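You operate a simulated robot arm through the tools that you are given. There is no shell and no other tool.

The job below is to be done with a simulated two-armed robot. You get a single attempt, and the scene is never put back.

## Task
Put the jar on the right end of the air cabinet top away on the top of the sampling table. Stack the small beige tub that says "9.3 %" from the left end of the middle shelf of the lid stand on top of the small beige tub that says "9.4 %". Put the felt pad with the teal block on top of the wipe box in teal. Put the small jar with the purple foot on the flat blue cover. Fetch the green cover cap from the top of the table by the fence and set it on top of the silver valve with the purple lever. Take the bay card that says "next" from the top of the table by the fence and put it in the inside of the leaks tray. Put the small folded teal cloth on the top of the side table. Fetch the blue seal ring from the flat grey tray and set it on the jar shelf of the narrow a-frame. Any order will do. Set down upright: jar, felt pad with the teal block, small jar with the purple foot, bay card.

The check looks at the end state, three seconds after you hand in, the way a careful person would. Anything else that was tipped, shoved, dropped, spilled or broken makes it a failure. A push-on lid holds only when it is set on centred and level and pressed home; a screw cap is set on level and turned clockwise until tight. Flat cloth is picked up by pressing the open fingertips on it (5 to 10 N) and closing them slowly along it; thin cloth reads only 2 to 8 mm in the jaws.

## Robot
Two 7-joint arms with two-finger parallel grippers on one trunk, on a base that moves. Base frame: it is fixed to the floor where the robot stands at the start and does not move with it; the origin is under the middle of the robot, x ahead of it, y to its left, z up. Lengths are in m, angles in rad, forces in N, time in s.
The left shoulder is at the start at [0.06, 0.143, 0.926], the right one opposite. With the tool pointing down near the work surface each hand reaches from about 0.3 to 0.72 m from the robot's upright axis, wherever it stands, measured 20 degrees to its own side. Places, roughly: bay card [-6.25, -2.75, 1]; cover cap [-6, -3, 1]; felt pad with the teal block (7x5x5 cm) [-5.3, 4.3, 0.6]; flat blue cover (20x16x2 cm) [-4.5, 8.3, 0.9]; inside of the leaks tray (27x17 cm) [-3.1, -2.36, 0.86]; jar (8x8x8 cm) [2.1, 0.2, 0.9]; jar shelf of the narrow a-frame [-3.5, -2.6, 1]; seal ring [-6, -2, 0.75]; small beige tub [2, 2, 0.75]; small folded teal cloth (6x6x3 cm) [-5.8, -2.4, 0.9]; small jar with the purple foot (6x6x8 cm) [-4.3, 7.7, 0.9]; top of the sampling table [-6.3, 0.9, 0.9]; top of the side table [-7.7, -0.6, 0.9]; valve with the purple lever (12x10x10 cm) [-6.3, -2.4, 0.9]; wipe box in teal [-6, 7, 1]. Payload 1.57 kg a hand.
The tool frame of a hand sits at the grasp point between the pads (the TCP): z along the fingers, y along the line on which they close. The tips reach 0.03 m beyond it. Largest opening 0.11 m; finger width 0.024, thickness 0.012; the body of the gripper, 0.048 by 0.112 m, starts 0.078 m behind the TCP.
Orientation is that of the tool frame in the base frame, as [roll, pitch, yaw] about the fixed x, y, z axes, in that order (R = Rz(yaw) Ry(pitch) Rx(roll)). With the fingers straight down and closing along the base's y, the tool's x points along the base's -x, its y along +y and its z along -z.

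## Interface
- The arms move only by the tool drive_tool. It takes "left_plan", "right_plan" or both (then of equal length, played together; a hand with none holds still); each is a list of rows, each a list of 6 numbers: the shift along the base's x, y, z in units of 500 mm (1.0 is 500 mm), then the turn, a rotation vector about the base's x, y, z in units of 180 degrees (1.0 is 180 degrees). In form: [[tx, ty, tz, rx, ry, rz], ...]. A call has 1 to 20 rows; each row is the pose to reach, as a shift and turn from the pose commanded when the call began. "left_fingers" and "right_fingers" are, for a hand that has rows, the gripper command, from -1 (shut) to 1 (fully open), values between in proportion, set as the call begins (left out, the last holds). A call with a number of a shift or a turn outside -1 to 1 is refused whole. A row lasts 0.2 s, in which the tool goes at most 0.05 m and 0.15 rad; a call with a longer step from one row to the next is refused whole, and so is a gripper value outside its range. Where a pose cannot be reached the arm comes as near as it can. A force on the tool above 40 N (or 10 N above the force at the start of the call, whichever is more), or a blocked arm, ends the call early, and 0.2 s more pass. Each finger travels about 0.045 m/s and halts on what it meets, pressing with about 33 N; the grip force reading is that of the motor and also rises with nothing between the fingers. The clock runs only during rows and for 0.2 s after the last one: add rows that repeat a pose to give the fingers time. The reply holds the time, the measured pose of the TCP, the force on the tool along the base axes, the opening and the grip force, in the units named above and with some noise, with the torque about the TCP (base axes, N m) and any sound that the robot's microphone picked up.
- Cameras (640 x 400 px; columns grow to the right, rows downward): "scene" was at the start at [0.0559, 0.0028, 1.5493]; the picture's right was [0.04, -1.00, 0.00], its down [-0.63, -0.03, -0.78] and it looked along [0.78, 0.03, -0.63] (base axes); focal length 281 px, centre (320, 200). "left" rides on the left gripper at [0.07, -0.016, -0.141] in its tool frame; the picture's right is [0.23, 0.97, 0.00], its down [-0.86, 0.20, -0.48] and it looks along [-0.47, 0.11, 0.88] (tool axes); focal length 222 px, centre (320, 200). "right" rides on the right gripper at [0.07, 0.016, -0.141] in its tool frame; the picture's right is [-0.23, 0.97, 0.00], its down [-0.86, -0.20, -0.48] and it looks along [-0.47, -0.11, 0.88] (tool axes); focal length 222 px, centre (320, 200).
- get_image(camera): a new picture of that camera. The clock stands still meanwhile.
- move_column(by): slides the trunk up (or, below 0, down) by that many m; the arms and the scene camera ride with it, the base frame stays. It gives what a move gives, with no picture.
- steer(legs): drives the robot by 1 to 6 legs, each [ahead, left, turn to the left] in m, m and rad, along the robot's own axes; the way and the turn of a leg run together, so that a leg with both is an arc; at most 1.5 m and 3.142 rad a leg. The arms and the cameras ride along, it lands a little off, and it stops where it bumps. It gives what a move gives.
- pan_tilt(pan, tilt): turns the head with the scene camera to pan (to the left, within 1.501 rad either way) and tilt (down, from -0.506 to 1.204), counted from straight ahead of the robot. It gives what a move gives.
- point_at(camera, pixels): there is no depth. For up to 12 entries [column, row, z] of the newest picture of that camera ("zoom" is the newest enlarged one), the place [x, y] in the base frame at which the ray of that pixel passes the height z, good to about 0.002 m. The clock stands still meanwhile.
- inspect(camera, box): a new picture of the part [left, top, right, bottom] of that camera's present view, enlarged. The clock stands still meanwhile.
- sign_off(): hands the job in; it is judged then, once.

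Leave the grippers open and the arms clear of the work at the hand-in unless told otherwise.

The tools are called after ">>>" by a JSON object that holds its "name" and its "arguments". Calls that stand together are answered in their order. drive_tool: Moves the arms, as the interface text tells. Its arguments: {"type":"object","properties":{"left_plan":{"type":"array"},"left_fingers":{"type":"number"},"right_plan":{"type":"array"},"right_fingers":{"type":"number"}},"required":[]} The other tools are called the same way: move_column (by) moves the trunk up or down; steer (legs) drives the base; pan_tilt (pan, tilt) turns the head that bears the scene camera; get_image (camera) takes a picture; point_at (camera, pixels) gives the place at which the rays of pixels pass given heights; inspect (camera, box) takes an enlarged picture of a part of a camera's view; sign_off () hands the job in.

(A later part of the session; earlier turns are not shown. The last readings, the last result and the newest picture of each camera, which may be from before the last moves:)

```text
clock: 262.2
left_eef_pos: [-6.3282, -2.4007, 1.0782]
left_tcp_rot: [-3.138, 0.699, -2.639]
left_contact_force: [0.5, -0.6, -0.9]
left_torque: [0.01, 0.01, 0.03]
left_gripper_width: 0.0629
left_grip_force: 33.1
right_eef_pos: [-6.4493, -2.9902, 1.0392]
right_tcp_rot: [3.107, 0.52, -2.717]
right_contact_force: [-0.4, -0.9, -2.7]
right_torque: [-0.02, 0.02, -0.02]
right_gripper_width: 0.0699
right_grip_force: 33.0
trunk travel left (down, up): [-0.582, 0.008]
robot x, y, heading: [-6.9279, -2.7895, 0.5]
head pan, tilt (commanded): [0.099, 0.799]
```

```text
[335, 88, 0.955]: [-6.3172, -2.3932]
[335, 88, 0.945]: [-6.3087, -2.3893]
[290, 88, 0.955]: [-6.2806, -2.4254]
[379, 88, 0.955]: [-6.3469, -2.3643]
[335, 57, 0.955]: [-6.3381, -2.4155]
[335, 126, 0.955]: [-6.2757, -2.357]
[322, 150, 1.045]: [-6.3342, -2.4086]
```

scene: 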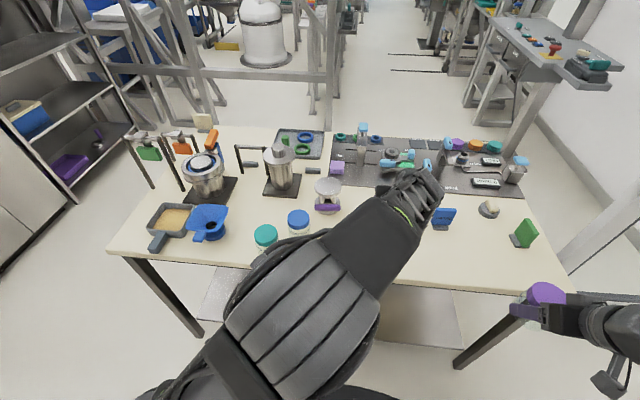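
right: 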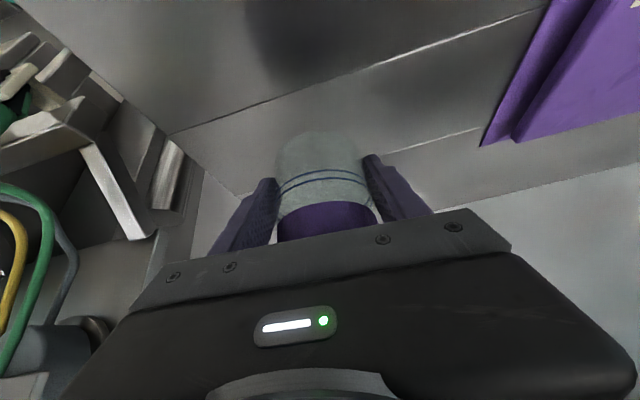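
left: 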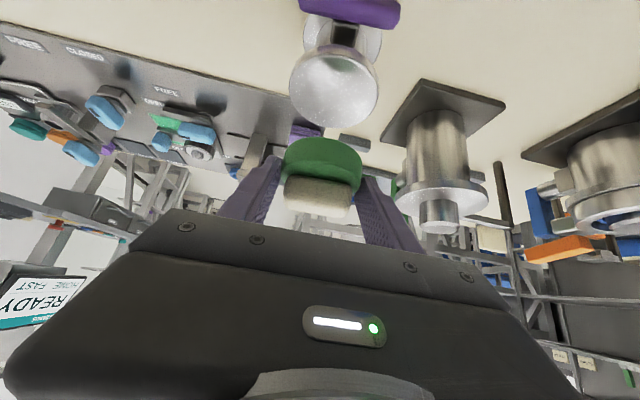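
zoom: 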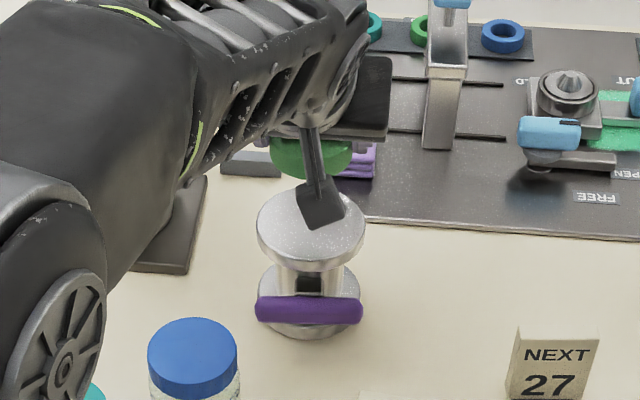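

Cap and valve centres agree within 2–3 mm. I lower to z 1.005 and look.

>>> {"name": "drive_tool", "arguments": {"left_plan": [[0, 0, -0.05, 0, 0, 0], [0, 0, -0.1, 0, 0, 0], [0, 0, -0.146, 0, 0, 0], [0, 0, -0.146, 0, 0, 0]]}}

>>> {"name": "inspect", "arguments": {"camera": "left", "box": [220, 70, 420, 220]}}

>>> {"name": "inspect", "arguments": {"camera": "scene", "box": [280, 140, 380, 220]}}

```text
clock: 263.2
left_eef_pos: [-6.3273, -2.3988, 1.0025]
left_tcp_rot: [-3.138, 0.697, -2.638]
left_contact_force: [0.1, 0.1, -0.6]
left_torque: [-0.04, 0.0, -0.01]
left_gripper_width: 0.0631
left_grip_force: 33.0
right_eef_pos: [-6.4511, -2.9905, 1.0387]
right_tcp_rot: [3.105, 0.521, -2.719]
right_contact_force: [0.1, 0.0, -1.5]
right_torque: [-0.02, 0.02, -0.01]
right_gripper_width: 0.0699
right_grip_force: 32.5
trunk travel left (down, up): [-0.582, 0.008]
robot x, y, heading: [-6.9273, -2.7856, 0.501]
head pan, tilt (commanded): [0.099, 0.799]
```

```text
2.67 times, centred on (320, 145) of left
```

zoom: 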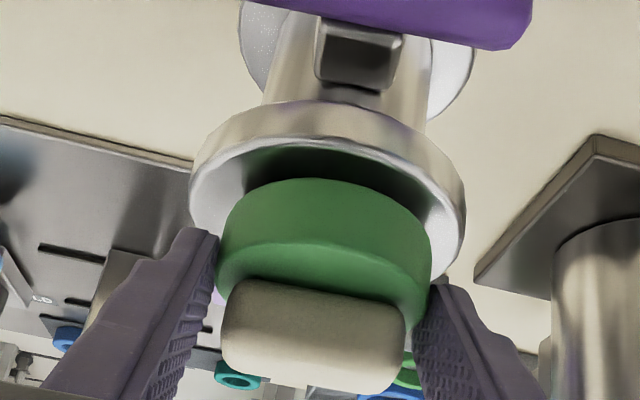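

```text
5.00 times, centred on (330, 180) of scene
```

zoom: 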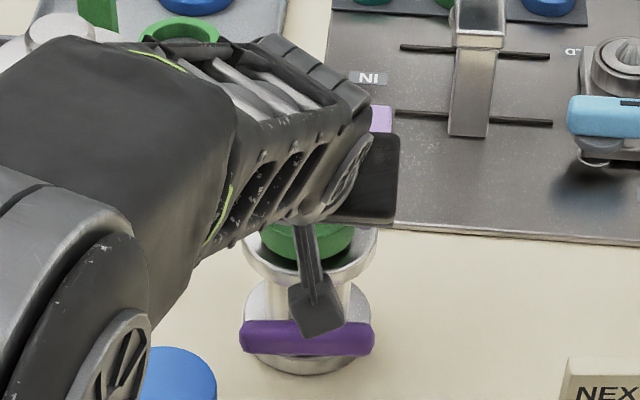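

Well centred. I lower slowly until contact.

>>> {"name": "drive_tool", "arguments": {"left_plan": [[0, 0, -0.006, 0, 0, 0], [0, 0, -0.012, 0, 0, 0], [0, 0, -0.018, 0, 0, 0], [0, 0, -0.018, 0, 0, 0]]}}

```text
clock: 264.2
left_eef_pos: [-6.3247, -2.3994, 0.9962]
left_tcp_rot: [-3.135, 0.701, -2.639]
left_contact_force: [-0.4, 0.2, 9.8]
left_torque: [0.12, 0.18, 0.0]
left_gripper_width: 0.0628
left_grip_force: 33.1
right_eef_pos: [-6.4515, -2.9912, 1.0389]
right_tcp_rot: [3.105, 0.524, -2.718]
right_contact_force: [0.1, -0.5, -3.4]
right_torque: [-0.03, 0.08, 0.02]
right_gripper_width: 0.07
right_grip_force: 33.1
trunk travel left (down, up): [-0.582, 0.008]
robot x, y, heading: [-6.9279, -2.7889, 0.508]
head pan, tilt (commanded): [0.099, 0.799]
```

Contact at 10 N. I release.

>>> {"name": "drive_tool", "arguments": {"left_plan": [[0, 0, 0, 0, 0, 0], [0, 0, 0, 0, 0, 0], [0, 0, 0, 0, 0, 0], [0, 0, 0, 0, 0, 0]], "left_fingers": 0.65}}

>>> {"name": "inspect", "arguments": {"camera": "left", "box": [220, 70, 420, 220]}}

```text
clock: 265.2
left_eef_pos: [-6.3241, -2.4008, 0.9943]
left_tcp_rot: [-3.138, 0.698, -2.637]
left_contact_force: [-0.2, -0.4, 0.6]
left_torque: [0.0, -0.03, -0.01]
left_gripper_width: 0.0905
left_grip_force: 0.1
right_eef_pos: [-6.4495, -2.9903, 1.0396]
right_tcp_rot: [3.107, 0.52, -2.717]
right_contact_force: [-0.1, -0.7, -2.8]
right_torque: [-0.03, 0.04, 0.02]
right_gripper_width: 0.0697
right_grip_force: 33.0
trunk travel left (down, up): [-0.582, 0.008]
robot x, y, heading: [-6.9246, -2.7885, 0.501]
head pan, tilt (commanded): [0.099, 0.799]
```

```text
2.67 times, centred on (320, 145) of left
```

zoom: 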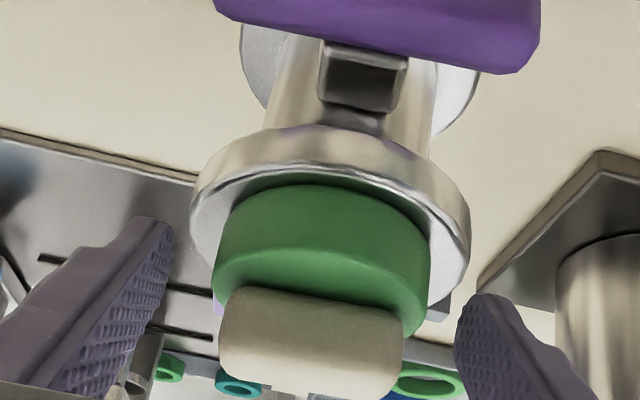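

The cap rests on the valve. I withdraw up and back.

>>> {"name": "drive_tool", "arguments": {"left_plan": [[-0.03, -0.016, 0.04, 0, 0, 0], [-0.06, -0.032, 0.08, 0, 0, 0], [-0.09, -0.048, 0.12, 0, 0, 0], [-0.12, -0.064, 0.16, 0, 0, 0], [-0.15, -0.081, 0.2, 0, 0, 0], [-0.15, -0.081, 0.2, 0, 0, 0]]}}

>>> {"name": "inspect", "arguments": {"camera": "scene", "box": [270, 130, 430, 250]}}

>>> {"name": "get_image", "arguments": {"camera": "scene"}}

```text
clock: 266.6
left_eef_pos: [-6.3998, -2.4391, 1.0933]
left_tcp_rot: [-3.138, 0.697, -2.637]
left_contact_force: [0.5, 0.0, 0.1]
left_torque: [0.02, -0.01, 0.0]
left_gripper_width: 0.0909
left_grip_force: 0.0
right_eef_pos: [-6.45, -2.9904, 1.0397]
right_tcp_rot: [3.105, 0.523, -2.718]
right_contact_force: [-0.6, 0.5, -2.6]
right_torque: [-0.02, 0.03, -0.03]
right_gripper_width: 0.0699
right_grip_force: 33.2
trunk travel left (down, up): [-0.582, 0.008]
robot x, y, heading: [-6.9297, -2.7869, 0.507]
head pan, tilt (commanded): [0.099, 0.799]
```

```text
3.33 times, centred on (350, 190) of scene
```

zoom: 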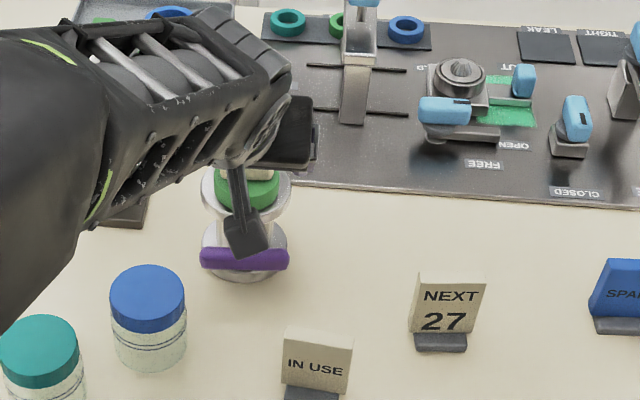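

```text
taken
```

scene: 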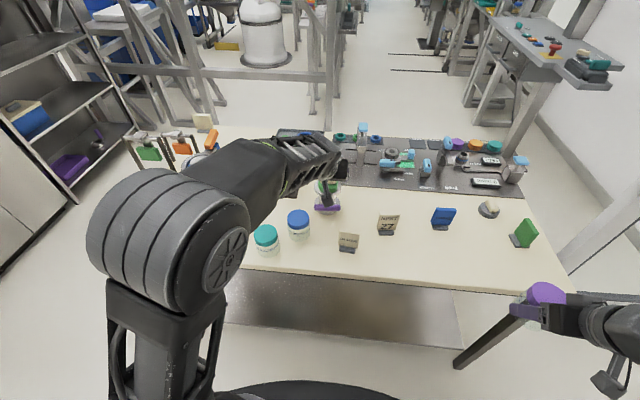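

Cap placed properly. Next the NEXT card: I slide the base right 0.25 m so the left hand lines up with it.

>>> {"name": "steer", "arguments": {"legs": [[0, -0.25, -0.005]]}}

>>> {"name": "get_image", "arguments": {"camera": "left"}}

>>> {"name": "inspect", "arguments": {"camera": "scene", "box": [240, 160, 360, 250]}}

```text
clock: 268.4
left_eef_pos: [-6.2787, -2.6611, 1.0953]
left_tcp_rot: [-3.137, 0.697, -2.636]
left_contact_force: [0.6, 0.2, 1.1]
left_torque: [0.02, -0.04, 0.01]
left_gripper_width: 0.0907
left_grip_force: 0.1
right_eef_pos: [-6.3284, -3.2096, 1.0386]
right_tcp_rot: [3.107, 0.523, -2.714]
right_contact_force: [0.3, -0.2, -1.9]
right_torque: [0.0, 0.03, 0.0]
right_gripper_width: 0.07
right_grip_force: 33.1
trunk travel left (down, up): [-0.582, 0.008]
robot x, y, heading: [-6.8074, -3.0062, 0.502]
head pan, tilt (commanded): [0.099, 0.799]
```

```text
taken
```

left: 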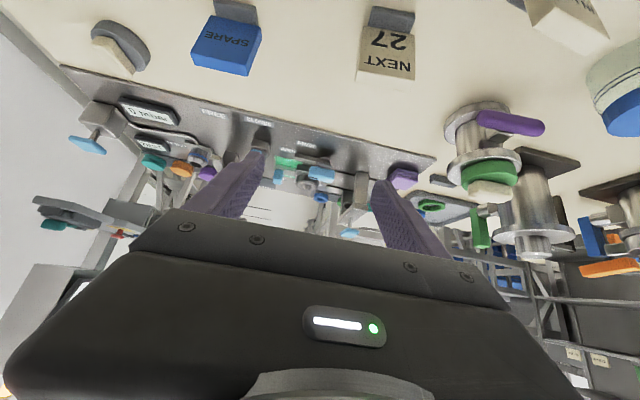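

```text
4.44 times, centred on (300, 205) of scene
```

zoom: 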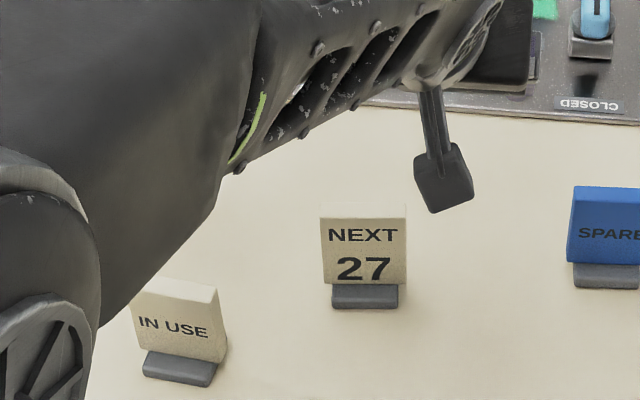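

>>> {"name": "point_at", "arguments": {"camera": "zoom", "pixels": [[332, 308, 0.865], [400, 308, 0.865], [320, 218, 0.93], [407, 218, 0.93], [320, 218, 0.945], [407, 218, 0.945], [325, 205, 0.94], [400, 205, 0.94], [322, 284, 0.88], [405, 284, 0.88]]}}

>>> {"name": "inspect", "arguments": {"camera": "left", "box": [310, 0, 470, 100]}}

```text
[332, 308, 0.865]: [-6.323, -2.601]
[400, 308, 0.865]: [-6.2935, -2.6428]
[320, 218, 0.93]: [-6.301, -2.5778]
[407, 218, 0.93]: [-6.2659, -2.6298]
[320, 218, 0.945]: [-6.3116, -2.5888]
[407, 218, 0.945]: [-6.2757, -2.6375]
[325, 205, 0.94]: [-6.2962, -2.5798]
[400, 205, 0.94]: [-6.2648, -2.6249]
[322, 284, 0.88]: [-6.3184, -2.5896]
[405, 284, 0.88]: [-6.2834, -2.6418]
```

```text
4.00 times, centred on (390, 50) of left
```

zoom: 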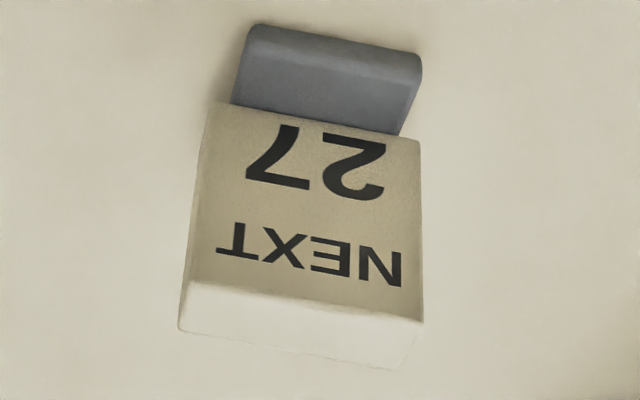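

Card NEXT: ~6.3 cm wide, centre about (−6.294,−2.612), top ≈0.95, turned ~6°. I go to a pre-grasp behind/above it, turning the hand +6°.

>>> {"name": "drive_tool", "arguments": {"left_plan": [[-0.036, 0.009, -0.052, 0, 0, 0.0083], [-0.072, 0.018, -0.104, 0, 0, 0.0165], [-0.108, 0.028, -0.156, 0, 0, 0.025], [-0.1436, 0.0368, -0.2074, 0, 0, 0.033], [-0.1436, 0.0368, -0.2074, 0, 0, 0.033]]}}

>>> {"name": "get_image", "arguments": {"camera": "left"}}

```text
clock: 269.6
left_eef_pos: [-6.3537, -2.642, 0.9853]
left_tcp_rot: [-3.137, 0.698, -2.531]
left_contact_force: [-0.3, -0.3, -0.2]
left_torque: [0.01, 0.0, 0.02]
left_gripper_width: 0.0905
left_grip_force: 0.1
right_eef_pos: [-6.3292, -3.2091, 1.0396]
right_tcp_rot: [3.107, 0.521, -2.715]
right_contact_force: [0.2, 0.6, -2.5]
right_torque: [-0.03, 0.03, -0.04]
right_gripper_width: 0.0701
right_grip_force: 32.6
trunk travel left (down, up): [-0.582, 0.008]
robot x, y, heading: [-6.8031, -3.0059, 0.501]
head pan, tilt (commanded): [0.099, 0.799]
```

```text
taken
```

left: 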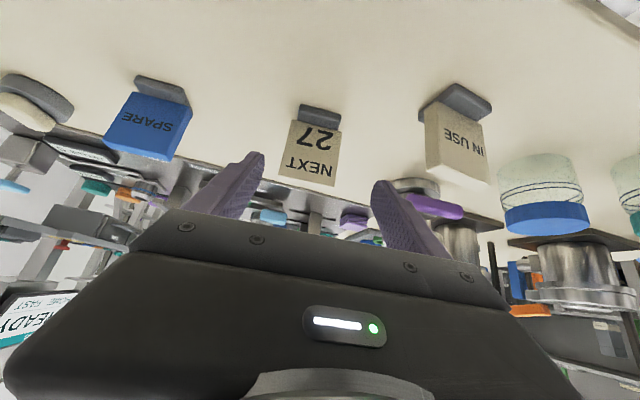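

The card is centred between the fingers. I advance to straddle it.

>>> {"name": "drive_tool", "arguments": {"left_plan": [[0.025, 0.0107, -0.028, 0, 0, 0], [0.05, 0.0214, -0.056, 0, 0, 0], [0.074, 0.032, -0.084, 0, 0, 0], [0.099, 0.0427, -0.112, 0, 0, 0], [0.124, 0.0534, -0.1406, 0, 0, 0], [0.124, 0.0534, -0.1406, 0, 0, 0]]}}

>>> {"name": "get_image", "arguments": {"camera": "left"}}

>>> {"name": "inspect", "arguments": {"camera": "scene", "box": [240, 160, 360, 250]}}

```text
clock: 271.0
left_eef_pos: [-6.2918, -2.6129, 0.9193]
left_tcp_rot: [-3.137, 0.699, -2.533]
left_contact_force: [0.2, 0.0, -0.3]
left_torque: [-0.04, -0.04, 0.01]
left_gripper_width: 0.0906
left_grip_force: 0.1
right_eef_pos: [-6.3298, -3.2107, 1.0394]
right_tcp_rot: [3.107, 0.52, -2.715]
right_contact_force: [-0.2, 0.3, -2.4]
right_torque: [-0.02, 0.01, 0.02]
right_gripper_width: 0.0699
right_grip_force: 33.6
trunk travel left (down, up): [-0.582, 0.008]
robot x, y, heading: [-6.8078, -3.0067, 0.503]
head pan, tilt (commanded): [0.099, 0.799]
```

```text
taken
```

left: 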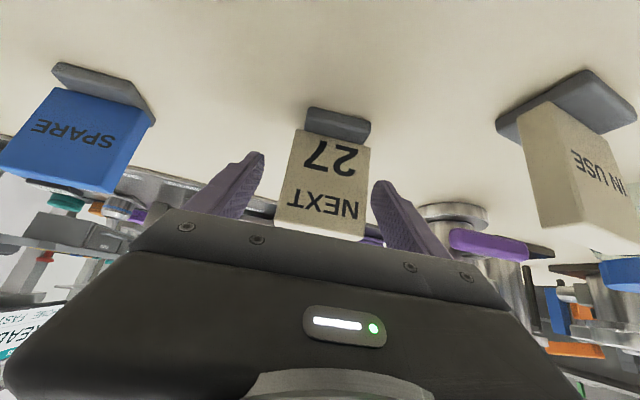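

```text
4.44 times, centred on (300, 205) of scene
```

zoom: 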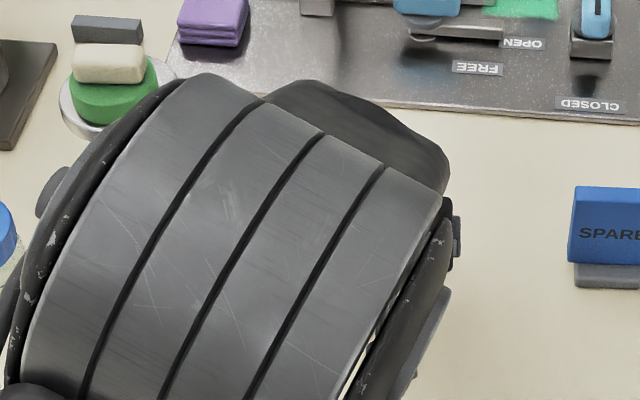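

>>> {"name": "drive_tool", "arguments": {"left_plan": [[0, 0, 0, 0, 0, 0], [0, 0, 0, 0, 0, 0], [0, 0, 0, 0, 0, 0], [0, 0, 0, 0, 0, 0], [0, 0, 0, 0, 0, 0], [0, 0, 0, 0, 0, 0]], "left_fingers": -1}}

>>> {"name": "get_image", "arguments": {"camera": "left"}}

```text
clock: 272.4
left_eef_pos: [-6.2915, -2.614, 0.9199]
left_tcp_rot: [-3.134, 0.697, -2.534]
left_contact_force: [0.2, 0.4, 0.6]
left_torque: [0.06, 0.04, 0.0]
left_gripper_width: 0.0616
left_grip_force: 33.4
right_eef_pos: [-6.3302, -3.2081, 1.0402]
right_tcp_rot: [3.106, 0.523, -2.715]
right_contact_force: [0.1, -0.6, -2.6]
right_torque: [-0.04, 0.01, 0.01]
right_gripper_width: 0.0696
right_grip_force: 33.0
trunk travel left (down, up): [-0.582, 0.008]
robot x, y, heading: [-6.8062, -3.0064, 0.507]
head pan, tilt (commanded): [0.099, 0.799]
```

```text
taken
```

left: 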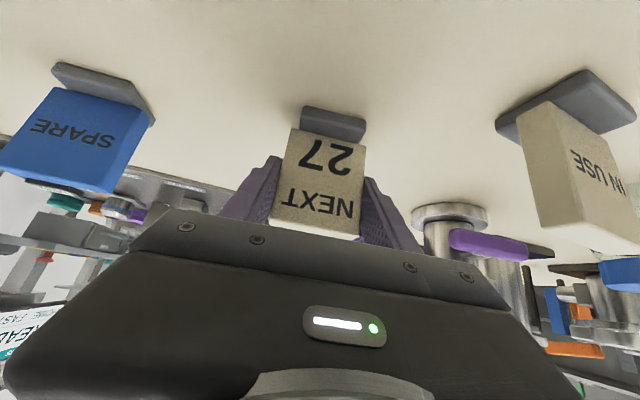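

Gripped at 6.2 cm. I lift the card 15 cm straight up.

>>> {"name": "drive_tool", "arguments": {"left_plan": [[0, 0, 0.04, 0, 0, 0], [0, 0, 0.1, 0, 0, 0], [0, 0, 0.18, 0, 0, 0], [0, 0, 0.26, 0, 0, 0], [0, 0, 0.32, 0, 0, 0], [0, 0, 0.32, 0, 0, 0]]}}

>>> {"name": "get_image", "arguments": {"camera": "left"}}

>>> {"name": "get_image", "arguments": {"camera": "scene"}}

```text
clock: 273.8
left_eef_pos: [-6.2911, -2.6122, 1.0792]
left_tcp_rot: [-3.139, 0.699, -2.532]
left_contact_force: [-0.6, -0.3, -0.5]
left_torque: [0.0, 0.02, 0.0]
left_gripper_width: 0.0613
left_grip_force: 33.1
right_eef_pos: [-6.3307, -3.2112, 1.0396]
right_tcp_rot: [3.109, 0.521, -2.717]
right_contact_force: [-0.7, -0.5, -2.8]
right_torque: [-0.03, 0.04, 0.03]
right_gripper_width: 0.0703
right_grip_force: 32.5
trunk travel left (down, up): [-0.582, 0.008]
robot x, y, heading: [-6.8021, -3.0065, 0.509]
head pan, tilt (commanded): [0.099, 0.799]
```

```text
taken
```

left: 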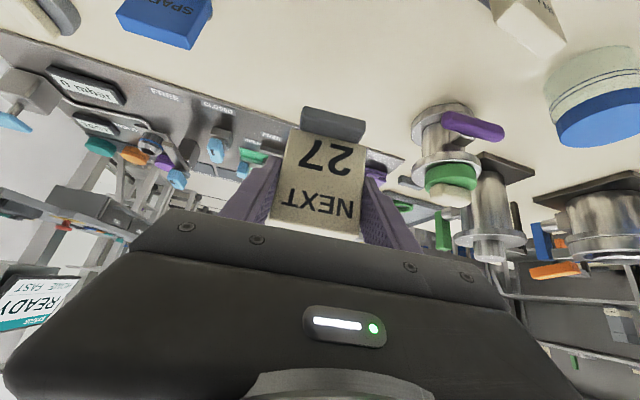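

```text
taken
```

scene: 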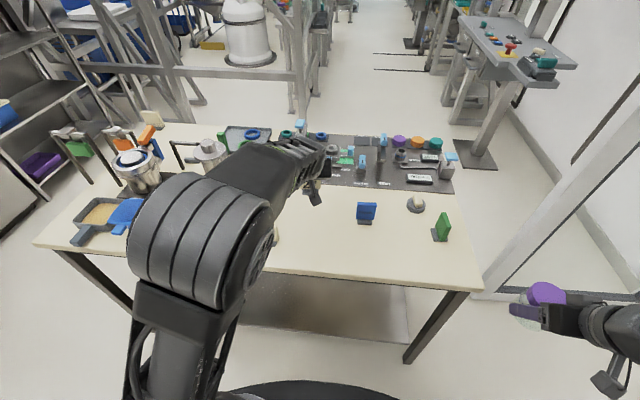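

The card is safely up. I draw the left hand back 22 cm, then back away from the table and slide left along it.

>>> {"name": "drive_tool", "arguments": {"left_plan": [[-0.078, -0.042, 0, 0, 0, 0], [-0.156, -0.084, 0, 0, 0, 0], [-0.234, -0.127, 0, 0, 0, 0], [-0.312, -0.169, 0, 0, 0, 0], [-0.39, -0.211, 0, 0, 0, 0]]}}

>>> {"name": "steer", "arguments": {"legs": [[-0.2, 0, -0.008], [0, 1.4, 0], [0, 0.4, 0]]}}

>>> {"name": "pan_tilt", "arguments": {"pan": 0.0, "tilt": 0.6}}

>>> {"name": "get_image", "arguments": {"camera": "scene"}}

```text
clock: 275.0
left_eef_pos: [-6.4865, -2.7195, 1.0781]
left_tcp_rot: [-3.135, 0.698, -2.532]
left_contact_force: [0.0, -0.3, 0.0]
left_torque: [-0.02, -0.01, 0.0]
left_gripper_width: 0.0615
left_grip_force: 32.9
right_eef_pos: [-6.3304, -3.2111, 1.0411]
right_tcp_rot: [3.107, 0.524, -2.717]
right_contact_force: [-0.3, 0.4, -2.0]
right_torque: [-0.04, 0.01, 0.0]
right_gripper_width: 0.0699
right_grip_force: 33.0
trunk travel left (down, up): [-0.582, 0.008]
robot x, y, heading: [-6.8089, -3.0055, 0.502]
head pan, tilt (commanded): [0.099, 0.799]
```

```text
clock: 285.1
left_eef_pos: [-7.5219, -1.2659, 1.0776]
left_tcp_rot: [-3.136, 0.697, -2.525]
left_contact_force: [0.0, -0.1, -0.3]
left_torque: [-0.01, -0.01, 0.0]
left_gripper_width: 0.0613
left_grip_force: 32.8
right_eef_pos: [-7.365, -1.7555, 1.0393]
right_tcp_rot: [3.109, 0.522, -2.706]
right_contact_force: [1.3, -0.5, -3.1]
right_torque: [-0.03, 0.01, 0.01]
right_gripper_width: 0.0697
right_grip_force: 33.5
trunk travel left (down, up): [-0.582, 0.008]
robot x, y, heading: [-7.8428, -1.5559, 0.511]
head pan, tilt (commanded): [0.099, 0.799]
```

```text
clock: 285.9
left_eef_pos: [-7.5223, -1.2674, 1.0781]
left_tcp_rot: [-3.137, 0.698, -2.523]
left_contact_force: [-0.3, -0.1, -1.5]
left_torque: [-0.02, 0.02, -0.02]
left_gripper_width: 0.0612
left_grip_force: 33.0
right_eef_pos: [-7.3635, -1.756, 1.0389]
right_tcp_rot: [3.107, 0.521, -2.707]
right_contact_force: [0.2, 0.4, -3.0]
right_torque: [0.02, 0.06, -0.01]
right_gripper_width: 0.0699
right_grip_force: 32.5
trunk travel left (down, up): [-0.582, 0.008]
robot x, y, heading: [-7.8388, -1.557, 0.513]
head pan, tilt (commanded): [0.0, 0.6]
```

```text
taken
```

scene: 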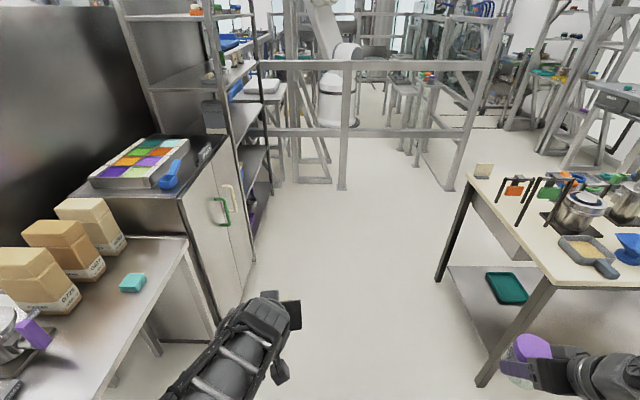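

Passage ahead is clear between the cabinet and the table. I drive forward 2.05 m, drifting right 0.1 m.

>>> {"name": "steer", "arguments": {"legs": [[1.0, -0.09, -0.015], [1.05, 0, 0]]}}

>>> {"name": "steer", "arguments": {"legs": [[0, 0, -1.57]]}}

>>> {"name": "pan_tilt", "arguments": {"pan": 0.0, "tilt": 0.5}}

>>> {"name": "get_image", "arguments": {"camera": "scene"}}

```text
clock: 296.1
left_eef_pos: [-5.6598, -0.3879, 1.0778]
left_tcp_rot: [-3.139, 0.698, -2.535]
left_contact_force: [0.9, -0.2, -0.3]
left_torque: [-0.01, 0.0, -0.01]
left_gripper_width: 0.0614
left_grip_force: 32.5
right_eef_pos: [-5.5062, -0.8787, 1.0395]
right_tcp_rot: [3.106, 0.523, -2.717]
right_contact_force: [0.8, 0.0, -2.7]
right_torque: [-0.01, 0.0, -0.01]
right_gripper_width: 0.0698
right_grip_force: 32.9
trunk travel left (down, up): [-0.582, 0.008]
robot x, y, heading: [-5.9855, -0.6765, 0.501]
head pan, tilt (commanded): [0.0, 0.6]
```

```text
clock: 300.3
left_eef_pos: [-5.685, -0.9885, 1.0788]
left_tcp_rot: [-3.139, 0.699, 2.215]
left_contact_force: [0.3, -0.2, -0.4]
left_torque: [0.0, -0.04, 0.02]
left_gripper_width: 0.0614
left_grip_force: 32.6
right_eef_pos: [-6.1686, -1.1592, 1.0396]
right_tcp_rot: [3.106, 0.522, 2.03]
right_contact_force: [0.1, 0.0, -2.4]
right_torque: [0.03, 0.05, -0.04]
right_gripper_width: 0.07
right_grip_force: 32.9
trunk travel left (down, up): [-0.582, 0.008]
robot x, y, heading: [-5.9806, -0.6763, -1.032]
head pan, tilt (commanded): [0.0, 0.6]
```

```text
clock: 300.9
left_eef_pos: [-5.6837, -0.988, 1.0782]
left_tcp_rot: [-3.137, 0.697, 2.215]
left_contact_force: [0.7, 0.6, -0.7]
left_torque: [-0.01, 0.01, 0.01]
left_gripper_width: 0.0613
left_grip_force: 33.0
right_eef_pos: [-6.1686, -1.1591, 1.0386]
right_tcp_rot: [3.107, 0.522, 2.032]
right_contact_force: [-0.5, -0.1, -2.7]
right_torque: [0.03, 0.02, 0.01]
right_gripper_width: 0.07
right_grip_force: 33.3
trunk travel left (down, up): [-0.582, 0.008]
robot x, y, heading: [-5.9823, -0.6758, -1.032]
head pan, tilt (commanded): [0.0, 0.499]
```

```text
taken
```

scene: 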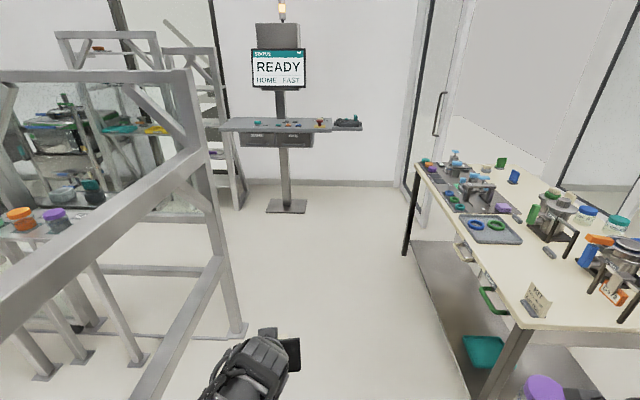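

I straighten by −0.04 and drive forward between the fence and table, 1.9 m.

>>> {"name": "steer", "arguments": {"legs": [[0, 0, -0.041], [1.0, 0.02, 0], [0.9, 0, 0]]}}

>>> {"name": "get_image", "arguments": {"camera": "scene"}}

```text
clock: 310.9
left_eef_pos: [-4.767, -2.6835, 1.078]
left_tcp_rot: [-3.138, 0.699, 2.162]
left_contact_force: [0.2, 0.2, -0.9]
left_torque: [-0.02, 0.0, 0.0]
left_gripper_width: 0.0613
left_grip_force: 33.2
right_eef_pos: [-5.2615, -2.8299, 1.0399]
right_tcp_rot: [3.106, 0.522, 1.979]
right_contact_force: [-0.3, 0.0, -2.4]
right_torque: [0.07, 0.04, 0.02]
right_gripper_width: 0.0699
right_grip_force: 33.0
trunk travel left (down, up): [-0.582, 0.008]
robot x, y, heading: [-5.0485, -2.3584, -1.083]
head pan, tilt (commanded): [0.0, 0.499]
```

```text
taken
```

scene: 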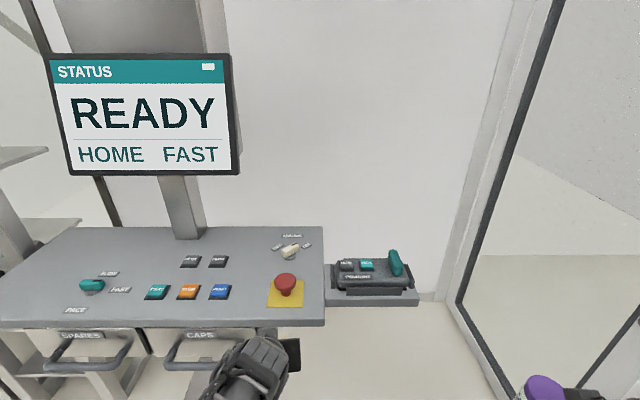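

I'm in front of the READY console; I check how close its front edge is to my hand before sliding left.

>>> {"name": "point_at", "arguments": {"camera": "scene", "pixels": [[160, 328, 0.9], [160, 328, 1.0], [60, 370, 0.85], [215, 365, 0.85], [160, 328, 0.95]]}}

>>> {"name": "pan_tilt", "arguments": {"pan": 0.9, "tilt": 0.6}}

>>> {"name": "get_image", "arguments": {"camera": "scene"}}

```text
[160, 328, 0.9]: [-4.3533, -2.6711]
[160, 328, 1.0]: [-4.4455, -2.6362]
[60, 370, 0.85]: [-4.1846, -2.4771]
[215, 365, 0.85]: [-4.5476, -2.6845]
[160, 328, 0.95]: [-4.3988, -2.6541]
```

```text
clock: 312.1
left_eef_pos: [-4.768, -2.6839, 1.0788]
left_tcp_rot: [-3.137, 0.698, 2.164]
left_contact_force: [0.6, 0.7, -0.8]
left_torque: [-0.04, -0.01, -0.01]
left_gripper_width: 0.0614
left_grip_force: 32.9
right_eef_pos: [-5.2611, -2.8311, 1.0388]
right_tcp_rot: [3.108, 0.522, 1.98]
right_contact_force: [0.3, -0.5, -3.1]
right_torque: [0.02, 0.02, -0.01]
right_gripper_width: 0.0701
right_grip_force: 32.4
trunk travel left (down, up): [-0.582, 0.008]
robot x, y, heading: [-5.0507, -2.3588, -1.088]
head pan, tilt (commanded): [0.901, 0.6]
```

```text
taken
```

scene: 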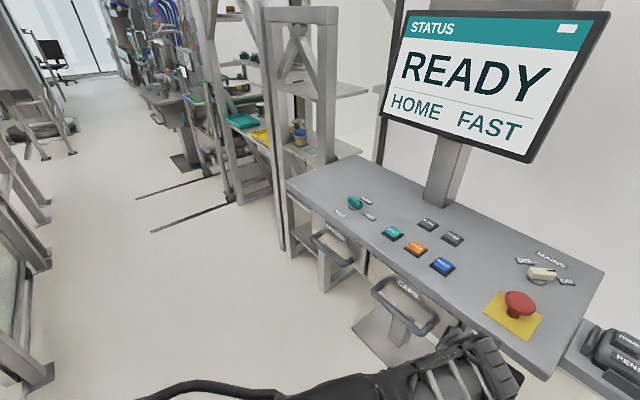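

Console front is at v≈−0.26. I pull the left hand back 10 cm, then slide left 1.5 m toward the LEAKS tray frame.

>>> {"name": "drive_tool", "arguments": {"left_plan": [[-0.032, 0.058, 0, 0, 0, 0], [-0.064, 0.117, 0, 0, 0, 0], [-0.095, 0.176, 0, 0, 0, 0]]}}

>>> {"name": "steer", "arguments": {"legs": [[0, 1.45, 0.012]]}}

>>> {"name": "pan_tilt", "arguments": {"pan": 0.15, "tilt": 0.55}}

>>> {"name": "get_image", "arguments": {"camera": "scene"}}

```text
clock: 313.0
left_eef_pos: [-4.8804, -2.6127, 1.0671]
left_tcp_rot: [-2.715, 0.192, 2.192]
left_contact_force: [0.1, -0.3, -1.7]
left_torque: [0.02, -0.02, 0.03]
left_gripper_width: 0.0613
left_grip_force: 32.7
left hand out of reach, approached as far as the arm can: row 1, 2, 3
right_eef_pos: [-5.2614, -2.8306, 1.0388]
right_tcp_rot: [3.106, 0.52, 1.98]
right_contact_force: [0.0, -0.7, -2.8]
right_torque: [0.01, 0.01, -0.01]
right_gripper_width: 0.07
right_grip_force: 32.4
trunk travel left (down, up): [-0.582, 0.008]
robot x, y, heading: [-5.0515, -2.3565, -1.078]
head pan, tilt (commanded): [0.901, 0.6]
stopped in row 3 (left hand): the arm was blocked; the commanded pose is now the measured one
```

```text
clock: 320.1
left_eef_pos: [-3.6155, -1.9552, 1.0666]
left_tcp_rot: [-2.715, 0.193, 2.176]
left_contact_force: [0.3, 0.1, -0.7]
left_torque: [-0.02, 0.01, -0.01]
left_gripper_width: 0.0613
left_grip_force: 33.2
right_eef_pos: [-3.9977, -2.1659, 1.04]
right_tcp_rot: [3.106, 0.524, 1.966]
right_contact_force: [1.0, -1.6, -2.9]
right_torque: [0.06, 0.04, -0.01]
right_gripper_width: 0.0703
right_grip_force: 33.4
trunk travel left (down, up): [-0.582, 0.008]
robot x, y, heading: [-3.7806, -1.6983, -1.099]
head pan, tilt (commanded): [0.901, 0.6]
```

```text
clock: 321.2
left_eef_pos: [-3.6164, -1.9557, 1.0665]
left_tcp_rot: [-2.716, 0.192, 2.175]
left_contact_force: [-0.1, 0.2, -1.0]
left_torque: [0.01, 0.0, 0.01]
left_gripper_width: 0.0614
left_grip_force: 33.2
right_eef_pos: [-3.9975, -2.1661, 1.0403]
right_tcp_rot: [3.107, 0.521, 1.962]
right_contact_force: [-0.5, 0.0, -2.7]
right_torque: [0.03, 0.01, 0.03]
right_gripper_width: 0.0697
right_grip_force: 33.4
trunk travel left (down, up): [-0.582, 0.008]
robot x, y, heading: [-3.7789, -1.6988, -1.1]
head pan, tilt (commanded): [0.15, 0.55]
```

```text
taken
```

scene: 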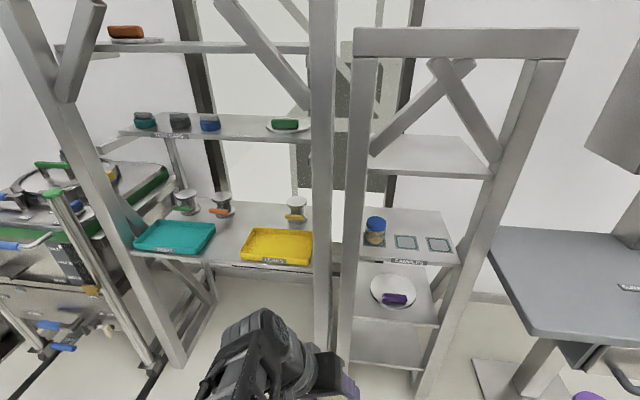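

The left arm got folded at its inner limit and its orientation twisted (card still gripped at 6.1 cm). I see the yellow LEAKS tray at (277,247). First I extend the arm and restore the hand's orientation step by step. I measure the tray too.

>>> {"name": "inspect", "arguments": {"camera": "scene", "box": [220, 170, 460, 320]}}

>>> {"name": "point_at", "arguments": {"camera": "scene", "pixels": [[277, 245, 0.86], [242, 262, 0.88], [310, 265, 0.88], [250, 228, 0.88], [311, 232, 0.88], [135, 253, 0.85], [335, 268, 0.85], [240, 230, 0.86], [308, 240, 0.86]]}}

>>> {"name": "get_image", "arguments": {"camera": "left"}}

```text
2.67 times, centred on (340, 245) of scene
```

zoom: 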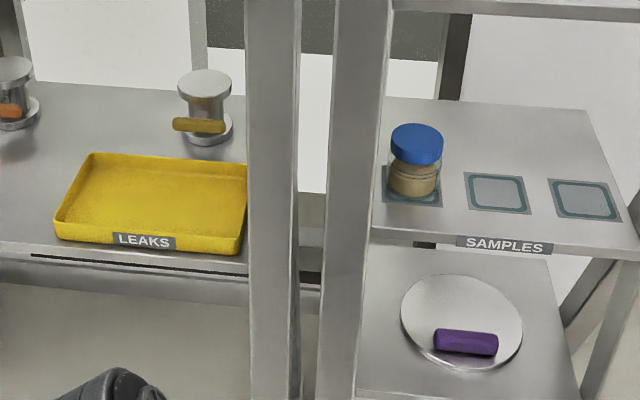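

```text
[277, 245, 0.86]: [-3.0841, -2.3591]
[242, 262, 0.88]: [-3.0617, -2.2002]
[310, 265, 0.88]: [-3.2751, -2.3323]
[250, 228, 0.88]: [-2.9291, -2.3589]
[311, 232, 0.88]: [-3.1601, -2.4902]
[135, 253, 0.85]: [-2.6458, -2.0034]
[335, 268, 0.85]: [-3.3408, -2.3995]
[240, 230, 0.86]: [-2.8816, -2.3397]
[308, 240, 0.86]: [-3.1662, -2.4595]
```

```text
taken
```

left: 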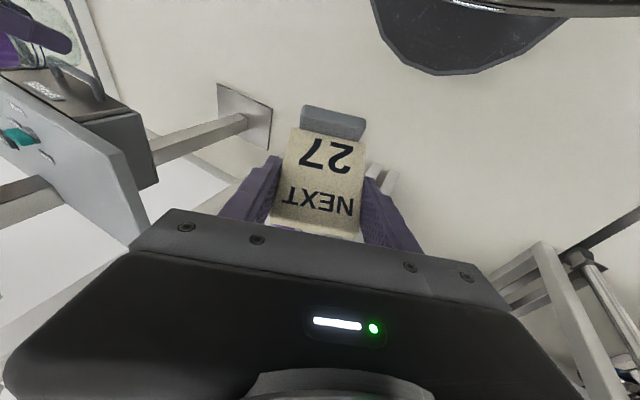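

I rotate the left hand back to level (fingers 40° below horizontal, pointing into the frame) while moving it out in front of me.

>>> {"name": "drive_tool", "arguments": {"left_plan": [[0.054, -0.025, 0.004, -0.0117, -0.0314, 0.0043], [0.108, -0.05, 0.008, -0.0234, -0.0628, 0.0087], [0.162, -0.075, 0.012, -0.0352, -0.0942, 0.013], [0.216, -0.1, 0.016, -0.0469, -0.1255, 0.0173], [0.27, -0.125, 0.02, -0.0586, -0.1569, 0.0217], [0.27, -0.125, 0.02, -0.0703, -0.1883, 0.026], [0.27, -0.125, 0.02, -0.0703, -0.1883, 0.026]]}}

>>> {"name": "get_image", "arguments": {"camera": "left"}}

```text
clock: 322.3
left_eef_pos: [-3.5509, -2.0161, 1.0933]
left_tcp_rot: [-2.977, 0.601, 1.995]
left_contact_force: [-0.7, -0.2, -1.1]
left_torque: [-0.02, -0.01, -0.01]
left_gripper_width: 0.0616
left_grip_force: 33.2
right_eef_pos: [-3.9985, -2.1659, 1.0391]
right_tcp_rot: [3.106, 0.521, 1.962]
right_contact_force: [-0.1, 0.8, -2.9]
right_torque: [0.02, 0.03, -0.03]
right_gripper_width: 0.0699
right_grip_force: 32.4
trunk travel left (down, up): [-0.582, 0.008]
robot x, y, heading: [-3.7786, -1.6972, -1.095]
head pan, tilt (commanded): [0.15, 0.55]
stopped in row 5 (left hand): the arm was blocked; the commanded pose is now the measured one
```

```text
taken
```

left: 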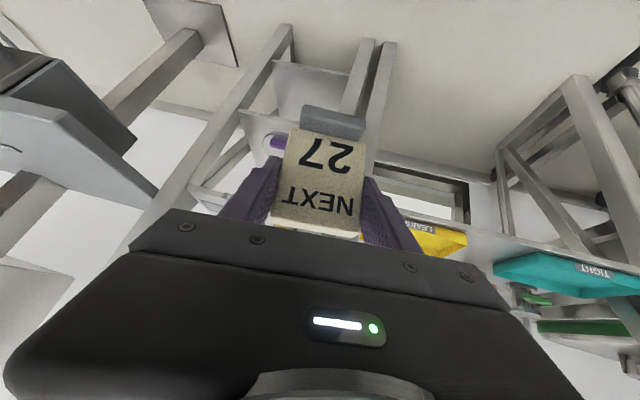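

It stopped partway ("blocked"). I check what the left arm looks like with the scene camera.

>>> {"name": "pan_tilt", "arguments": {"pan": 0.6, "tilt": 0.9}}

>>> {"name": "get_image", "arguments": {"camera": "scene"}}

```text
clock: 323.2
left_eef_pos: [-3.5511, -2.0159, 1.092]
left_tcp_rot: [-2.975, 0.6, 1.994]
left_contact_force: [0.3, 0.7, -0.9]
left_torque: [0.0, 0.01, 0.0]
left_gripper_width: 0.0612
left_grip_force: 33.6
right_eef_pos: [-3.9991, -2.165, 1.0401]
right_tcp_rot: [3.106, 0.522, 1.964]
right_contact_force: [0.3, 0.8, -2.8]
right_torque: [0.03, 0.01, -0.02]
right_gripper_width: 0.0698
right_grip_force: 33.1
trunk travel left (down, up): [-0.582, 0.008]
robot x, y, heading: [-3.7813, -1.7006, -1.099]
head pan, tilt (commanded): [0.6, 0.901]
```

```text
taken
```

scene: 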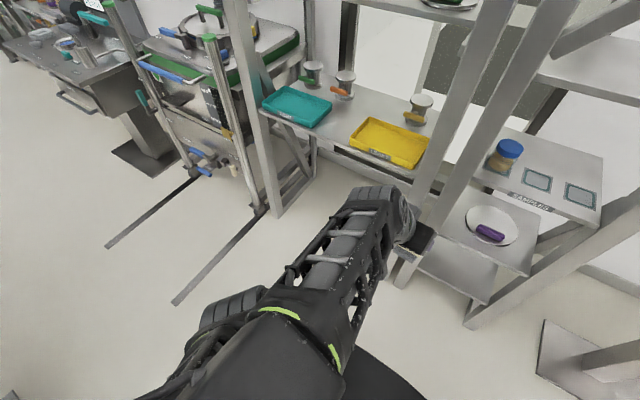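

The elbow has swung out low to the left, but nothing touches. I continue the rotation more slowly.

>>> {"name": "drive_tool", "arguments": {"left_plan": [[0.016, -0.002, -0.002, -0.0011, -0.0064, 0.0069], [0.032, -0.004, -0.004, -0.0023, -0.0128, 0.0138], [0.048, -0.006, -0.006, -0.0034, -0.0193, 0.0207], [0.064, -0.008, -0.008, -0.0046, -0.0257, 0.0277], [0.08, -0.01, -0.01, -0.0057, -0.0321, 0.0346], [0.096, -0.012, -0.012, -0.0068, -0.0385, 0.0415], [0.112, -0.014, -0.014, -0.008, -0.045, 0.0484], [0.128, -0.016, -0.016, -0.0091, -0.0514, 0.0553], [0.128, -0.016, -0.016, -0.0091, -0.0514, 0.0553]]}}

>>> {"name": "get_image", "arguments": {"camera": "scene"}}

```text
clock: 325.4
left_eef_pos: [-3.5316, -2.0336, 1.0934]
left_tcp_rot: [-3.085, 0.718, 1.993]
left_contact_force: [0.1, 0.1, -1.2]
left_torque: [0.02, -0.01, 0.01]
left_gripper_width: 0.0613
left_grip_force: 33.2
right_eef_pos: [-3.9995, -2.1665, 1.0383]
right_tcp_rot: [3.106, 0.52, 1.963]
right_contact_force: [0.5, 0.3, -2.9]
right_torque: [0.06, 0.03, -0.03]
right_gripper_width: 0.07
right_grip_force: 32.7
trunk travel left (down, up): [-0.582, 0.008]
robot x, y, heading: [-3.7837, -1.695, -1.098]
head pan, tilt (commanded): [0.6, 0.901]
stopped in row 9 (left hand): the arm was blocked; the commanded pose is now the measured one
```

```text
taken
```

scene: 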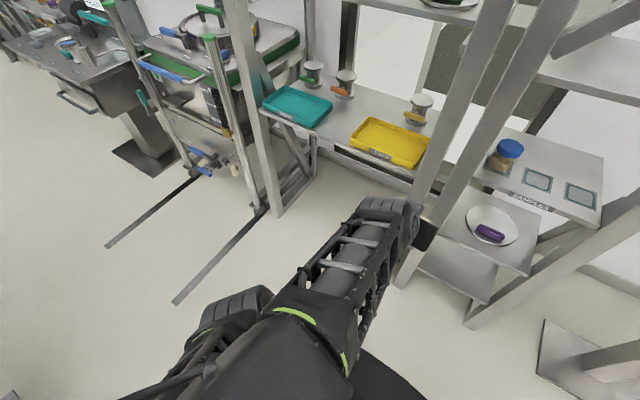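

Orientation is nearly right. I extend the hand 12 cm forward to get out of the cramped posture.

>>> {"name": "drive_tool", "arguments": {"left_plan": [[0.023, -0.042, 0, 0, 0, 0], [0.046, -0.084, 0, 0, 0, 0], [0.069, -0.127, 0, 0, 0, 0], [0.092, -0.169, 0, 0, 0, 0], [0.115, -0.211, 0, 0, 0, 0], [0.115, -0.211, 0, 0, 0, 0]]}}

>>> {"name": "get_image", "arguments": {"camera": "scene"}}

```text
clock: 326.8
left_eef_pos: [-3.4737, -2.1406, 1.0942]
left_tcp_rot: [-3.085, 0.719, 1.992]
left_contact_force: [-0.1, -0.4, -0.3]
left_torque: [0.01, 0.0, 0.03]
left_gripper_width: 0.0614
left_grip_force: 32.7
right_eef_pos: [-3.9985, -2.1661, 1.0387]
right_tcp_rot: [3.106, 0.522, 1.959]
right_contact_force: [-0.2, 0.1, -2.9]
right_torque: [0.04, 0.03, -0.01]
right_gripper_width: 0.0699
right_grip_force: 33.6
trunk travel left (down, up): [-0.582, 0.008]
robot x, y, heading: [-3.781, -1.6938, -1.1]
head pan, tilt (commanded): [0.6, 0.901]
```

```text
taken
```

scene: 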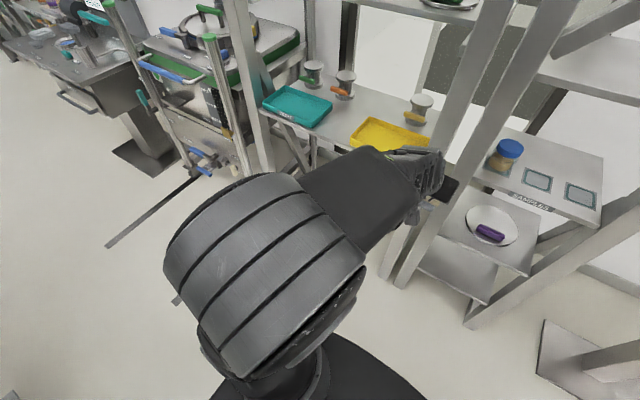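

The elbow is back up. I finish levelling the hand and shift it 10 cm left, then move the base left 0.12.

>>> {"name": "drive_tool", "arguments": {"left_plan": [[0.044, 0.024, 0, 0.003, -0.0023, 0.009], [0.088, 0.048, 0, 0.006, -0.0047, 0.018], [0.132, 0.071, 0, 0.009, -0.007, 0.027], [0.176, 0.095, 0, 0.012, -0.0093, 0.0359], [0.176, 0.095, 0, 0.012, -0.0093, 0.0359]]}}

>>> {"name": "steer", "arguments": {"legs": [[0, 0.12, 0.025]]}}

>>> {"name": "get_image", "arguments": {"camera": "scene"}}

>>> {"name": "get_image", "arguments": {"camera": "left"}}

```text
clock: 328.0
left_eef_pos: [-3.3857, -2.0915, 1.0909]
left_tcp_rot: [3.141, 0.697, 2.068]
left_contact_force: [0.4, -0.4, -1.8]
left_torque: [-0.05, -0.03, 0.01]
left_gripper_width: 0.0613
left_grip_force: 33.5
right_eef_pos: [-3.9984, -2.1668, 1.0406]
right_tcp_rot: [3.107, 0.522, 1.961]
right_contact_force: [1.1, -0.3, -1.9]
right_torque: [0.02, -0.01, 0.01]
right_gripper_width: 0.0702
right_grip_force: 33.3
trunk travel left (down, up): [-0.582, 0.008]
robot x, y, heading: [-3.7805, -1.6949, -1.095]
head pan, tilt (commanded): [0.6, 0.901]
```

```text
clock: 329.3
left_eef_pos: [-3.2707, -2.0271, 1.092]
left_tcp_rot: [3.141, 0.696, 2.093]
left_contact_force: [0.3, 0.8, -1.6]
left_torque: [-0.01, 0.03, -0.02]
left_gripper_width: 0.0612
left_grip_force: 32.8
right_eef_pos: [-3.8812, -2.1158, 1.0399]
right_tcp_rot: [3.11, 0.523, 1.988]
right_contact_force: [0.3, -0.1, -2.0]
right_torque: [0.01, 0.07, -0.01]
right_gripper_width: 0.0697
right_grip_force: 32.7
trunk travel left (down, up): [-0.582, 0.008]
robot x, y, heading: [-3.6731, -1.6424, -1.076]
head pan, tilt (commanded): [0.6, 0.901]
```

```text
taken
```

scene: 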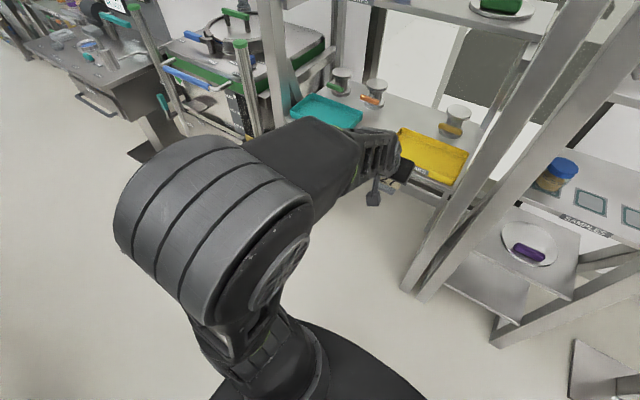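

```text
taken
```

left: 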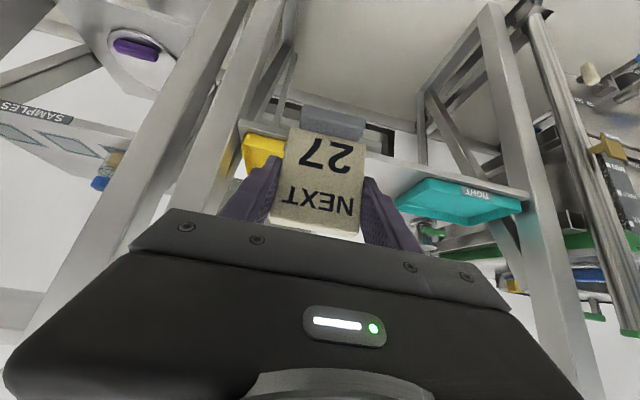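

The hand now lines up with the tray (u −3.84). I lower it 10 cm so the card's foot will pass just over the tray rim, then drive the base forward 0.3 m.

>>> {"name": "drive_tool", "arguments": {"left_plan": [[0, 0, -0.05, 0, 0, 0], [0, 0, -0.1, 0, 0, 0], [0, 0, -0.15, 0, 0, 0], [0, 0, -0.2, 0, 0, -0.006], [0, 0, -0.2, 0, 0, -0.006]]}}

>>> {"name": "steer", "arguments": {"legs": [[0.28, 0, 0]]}}

>>> {"name": "pan_tilt", "arguments": {"pan": 0.3, "tilt": 0.8}}

>>> {"name": "get_image", "arguments": {"camera": "scene"}}

>>> {"name": "get_image", "arguments": {"camera": "left"}}

```text
clock: 330.5
left_eef_pos: [-3.2717, -2.0263, 0.9913]
left_tcp_rot: [3.141, 0.697, 2.071]
left_contact_force: [-0.3, 0.5, -1.0]
left_torque: [0.01, 0.01, 0.03]
left_gripper_width: 0.0614
left_grip_force: 33.0
right_eef_pos: [-3.8835, -2.1171, 1.0396]
right_tcp_rot: [3.107, 0.522, 1.988]
right_contact_force: [0.1, 0.2, -2.7]
right_torque: [0.06, 0.01, 0.03]
right_gripper_width: 0.0701
right_grip_force: 33.2
trunk travel left (down, up): [-0.582, 0.008]
robot x, y, heading: [-3.6742, -1.6441, -1.073]
head pan, tilt (commanded): [0.6, 0.901]
```

```text
clock: 332.4
left_eef_pos: [-3.1436, -2.2826, 0.992]
left_tcp_rot: [3.14, 0.696, 2.06]
left_contact_force: [-0.2, -0.4, -1.1]
left_torque: [-0.04, -0.01, -0.05]
left_gripper_width: 0.0614
left_grip_force: 32.8
right_eef_pos: [-3.7557, -2.3643, 1.039]
right_tcp_rot: [3.107, 0.52, 1.975]
right_contact_force: [0.3, -0.3, -3.9]
right_torque: [0.05, 0.01, -0.01]
right_gripper_width: 0.07
right_grip_force: 32.3
trunk travel left (down, up): [-0.582, 0.008]
robot x, y, heading: [-3.5402, -1.891, -1.089]
head pan, tilt (commanded): [0.6, 0.901]
```

```text
clock: 333.2
left_eef_pos: [-3.1443, -2.282, 0.9918]
left_tcp_rot: [3.139, 0.696, 2.059]
left_contact_force: [1.2, -0.2, -1.8]
left_torque: [0.02, -0.03, 0.01]
left_gripper_width: 0.0616
left_grip_force: 33.4
right_eef_pos: [-3.7557, -2.3645, 1.0402]
right_tcp_rot: [3.108, 0.522, 1.975]
right_contact_force: [-0.3, -0.4, -2.7]
right_torque: [0.06, -0.01, -0.04]
right_gripper_width: 0.0701
right_grip_force: 33.4
trunk travel left (down, up): [-0.582, 0.008]
robot x, y, heading: [-3.5393, -1.8909, -1.086]
head pan, tilt (commanded): [0.3, 0.799]
```

```text
taken
```

scene: 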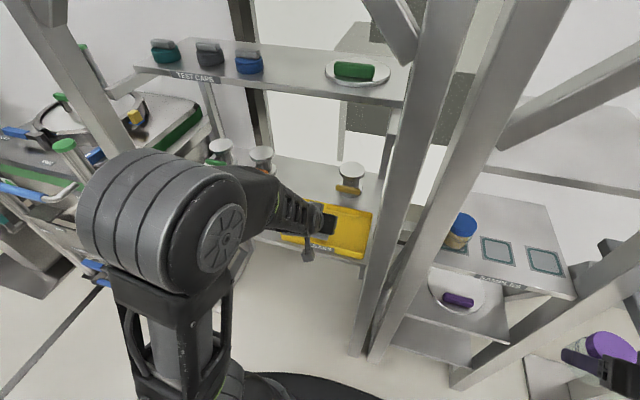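

```text
taken
```

left: 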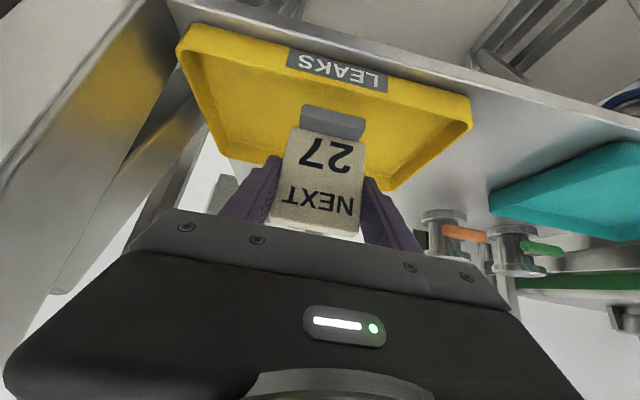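

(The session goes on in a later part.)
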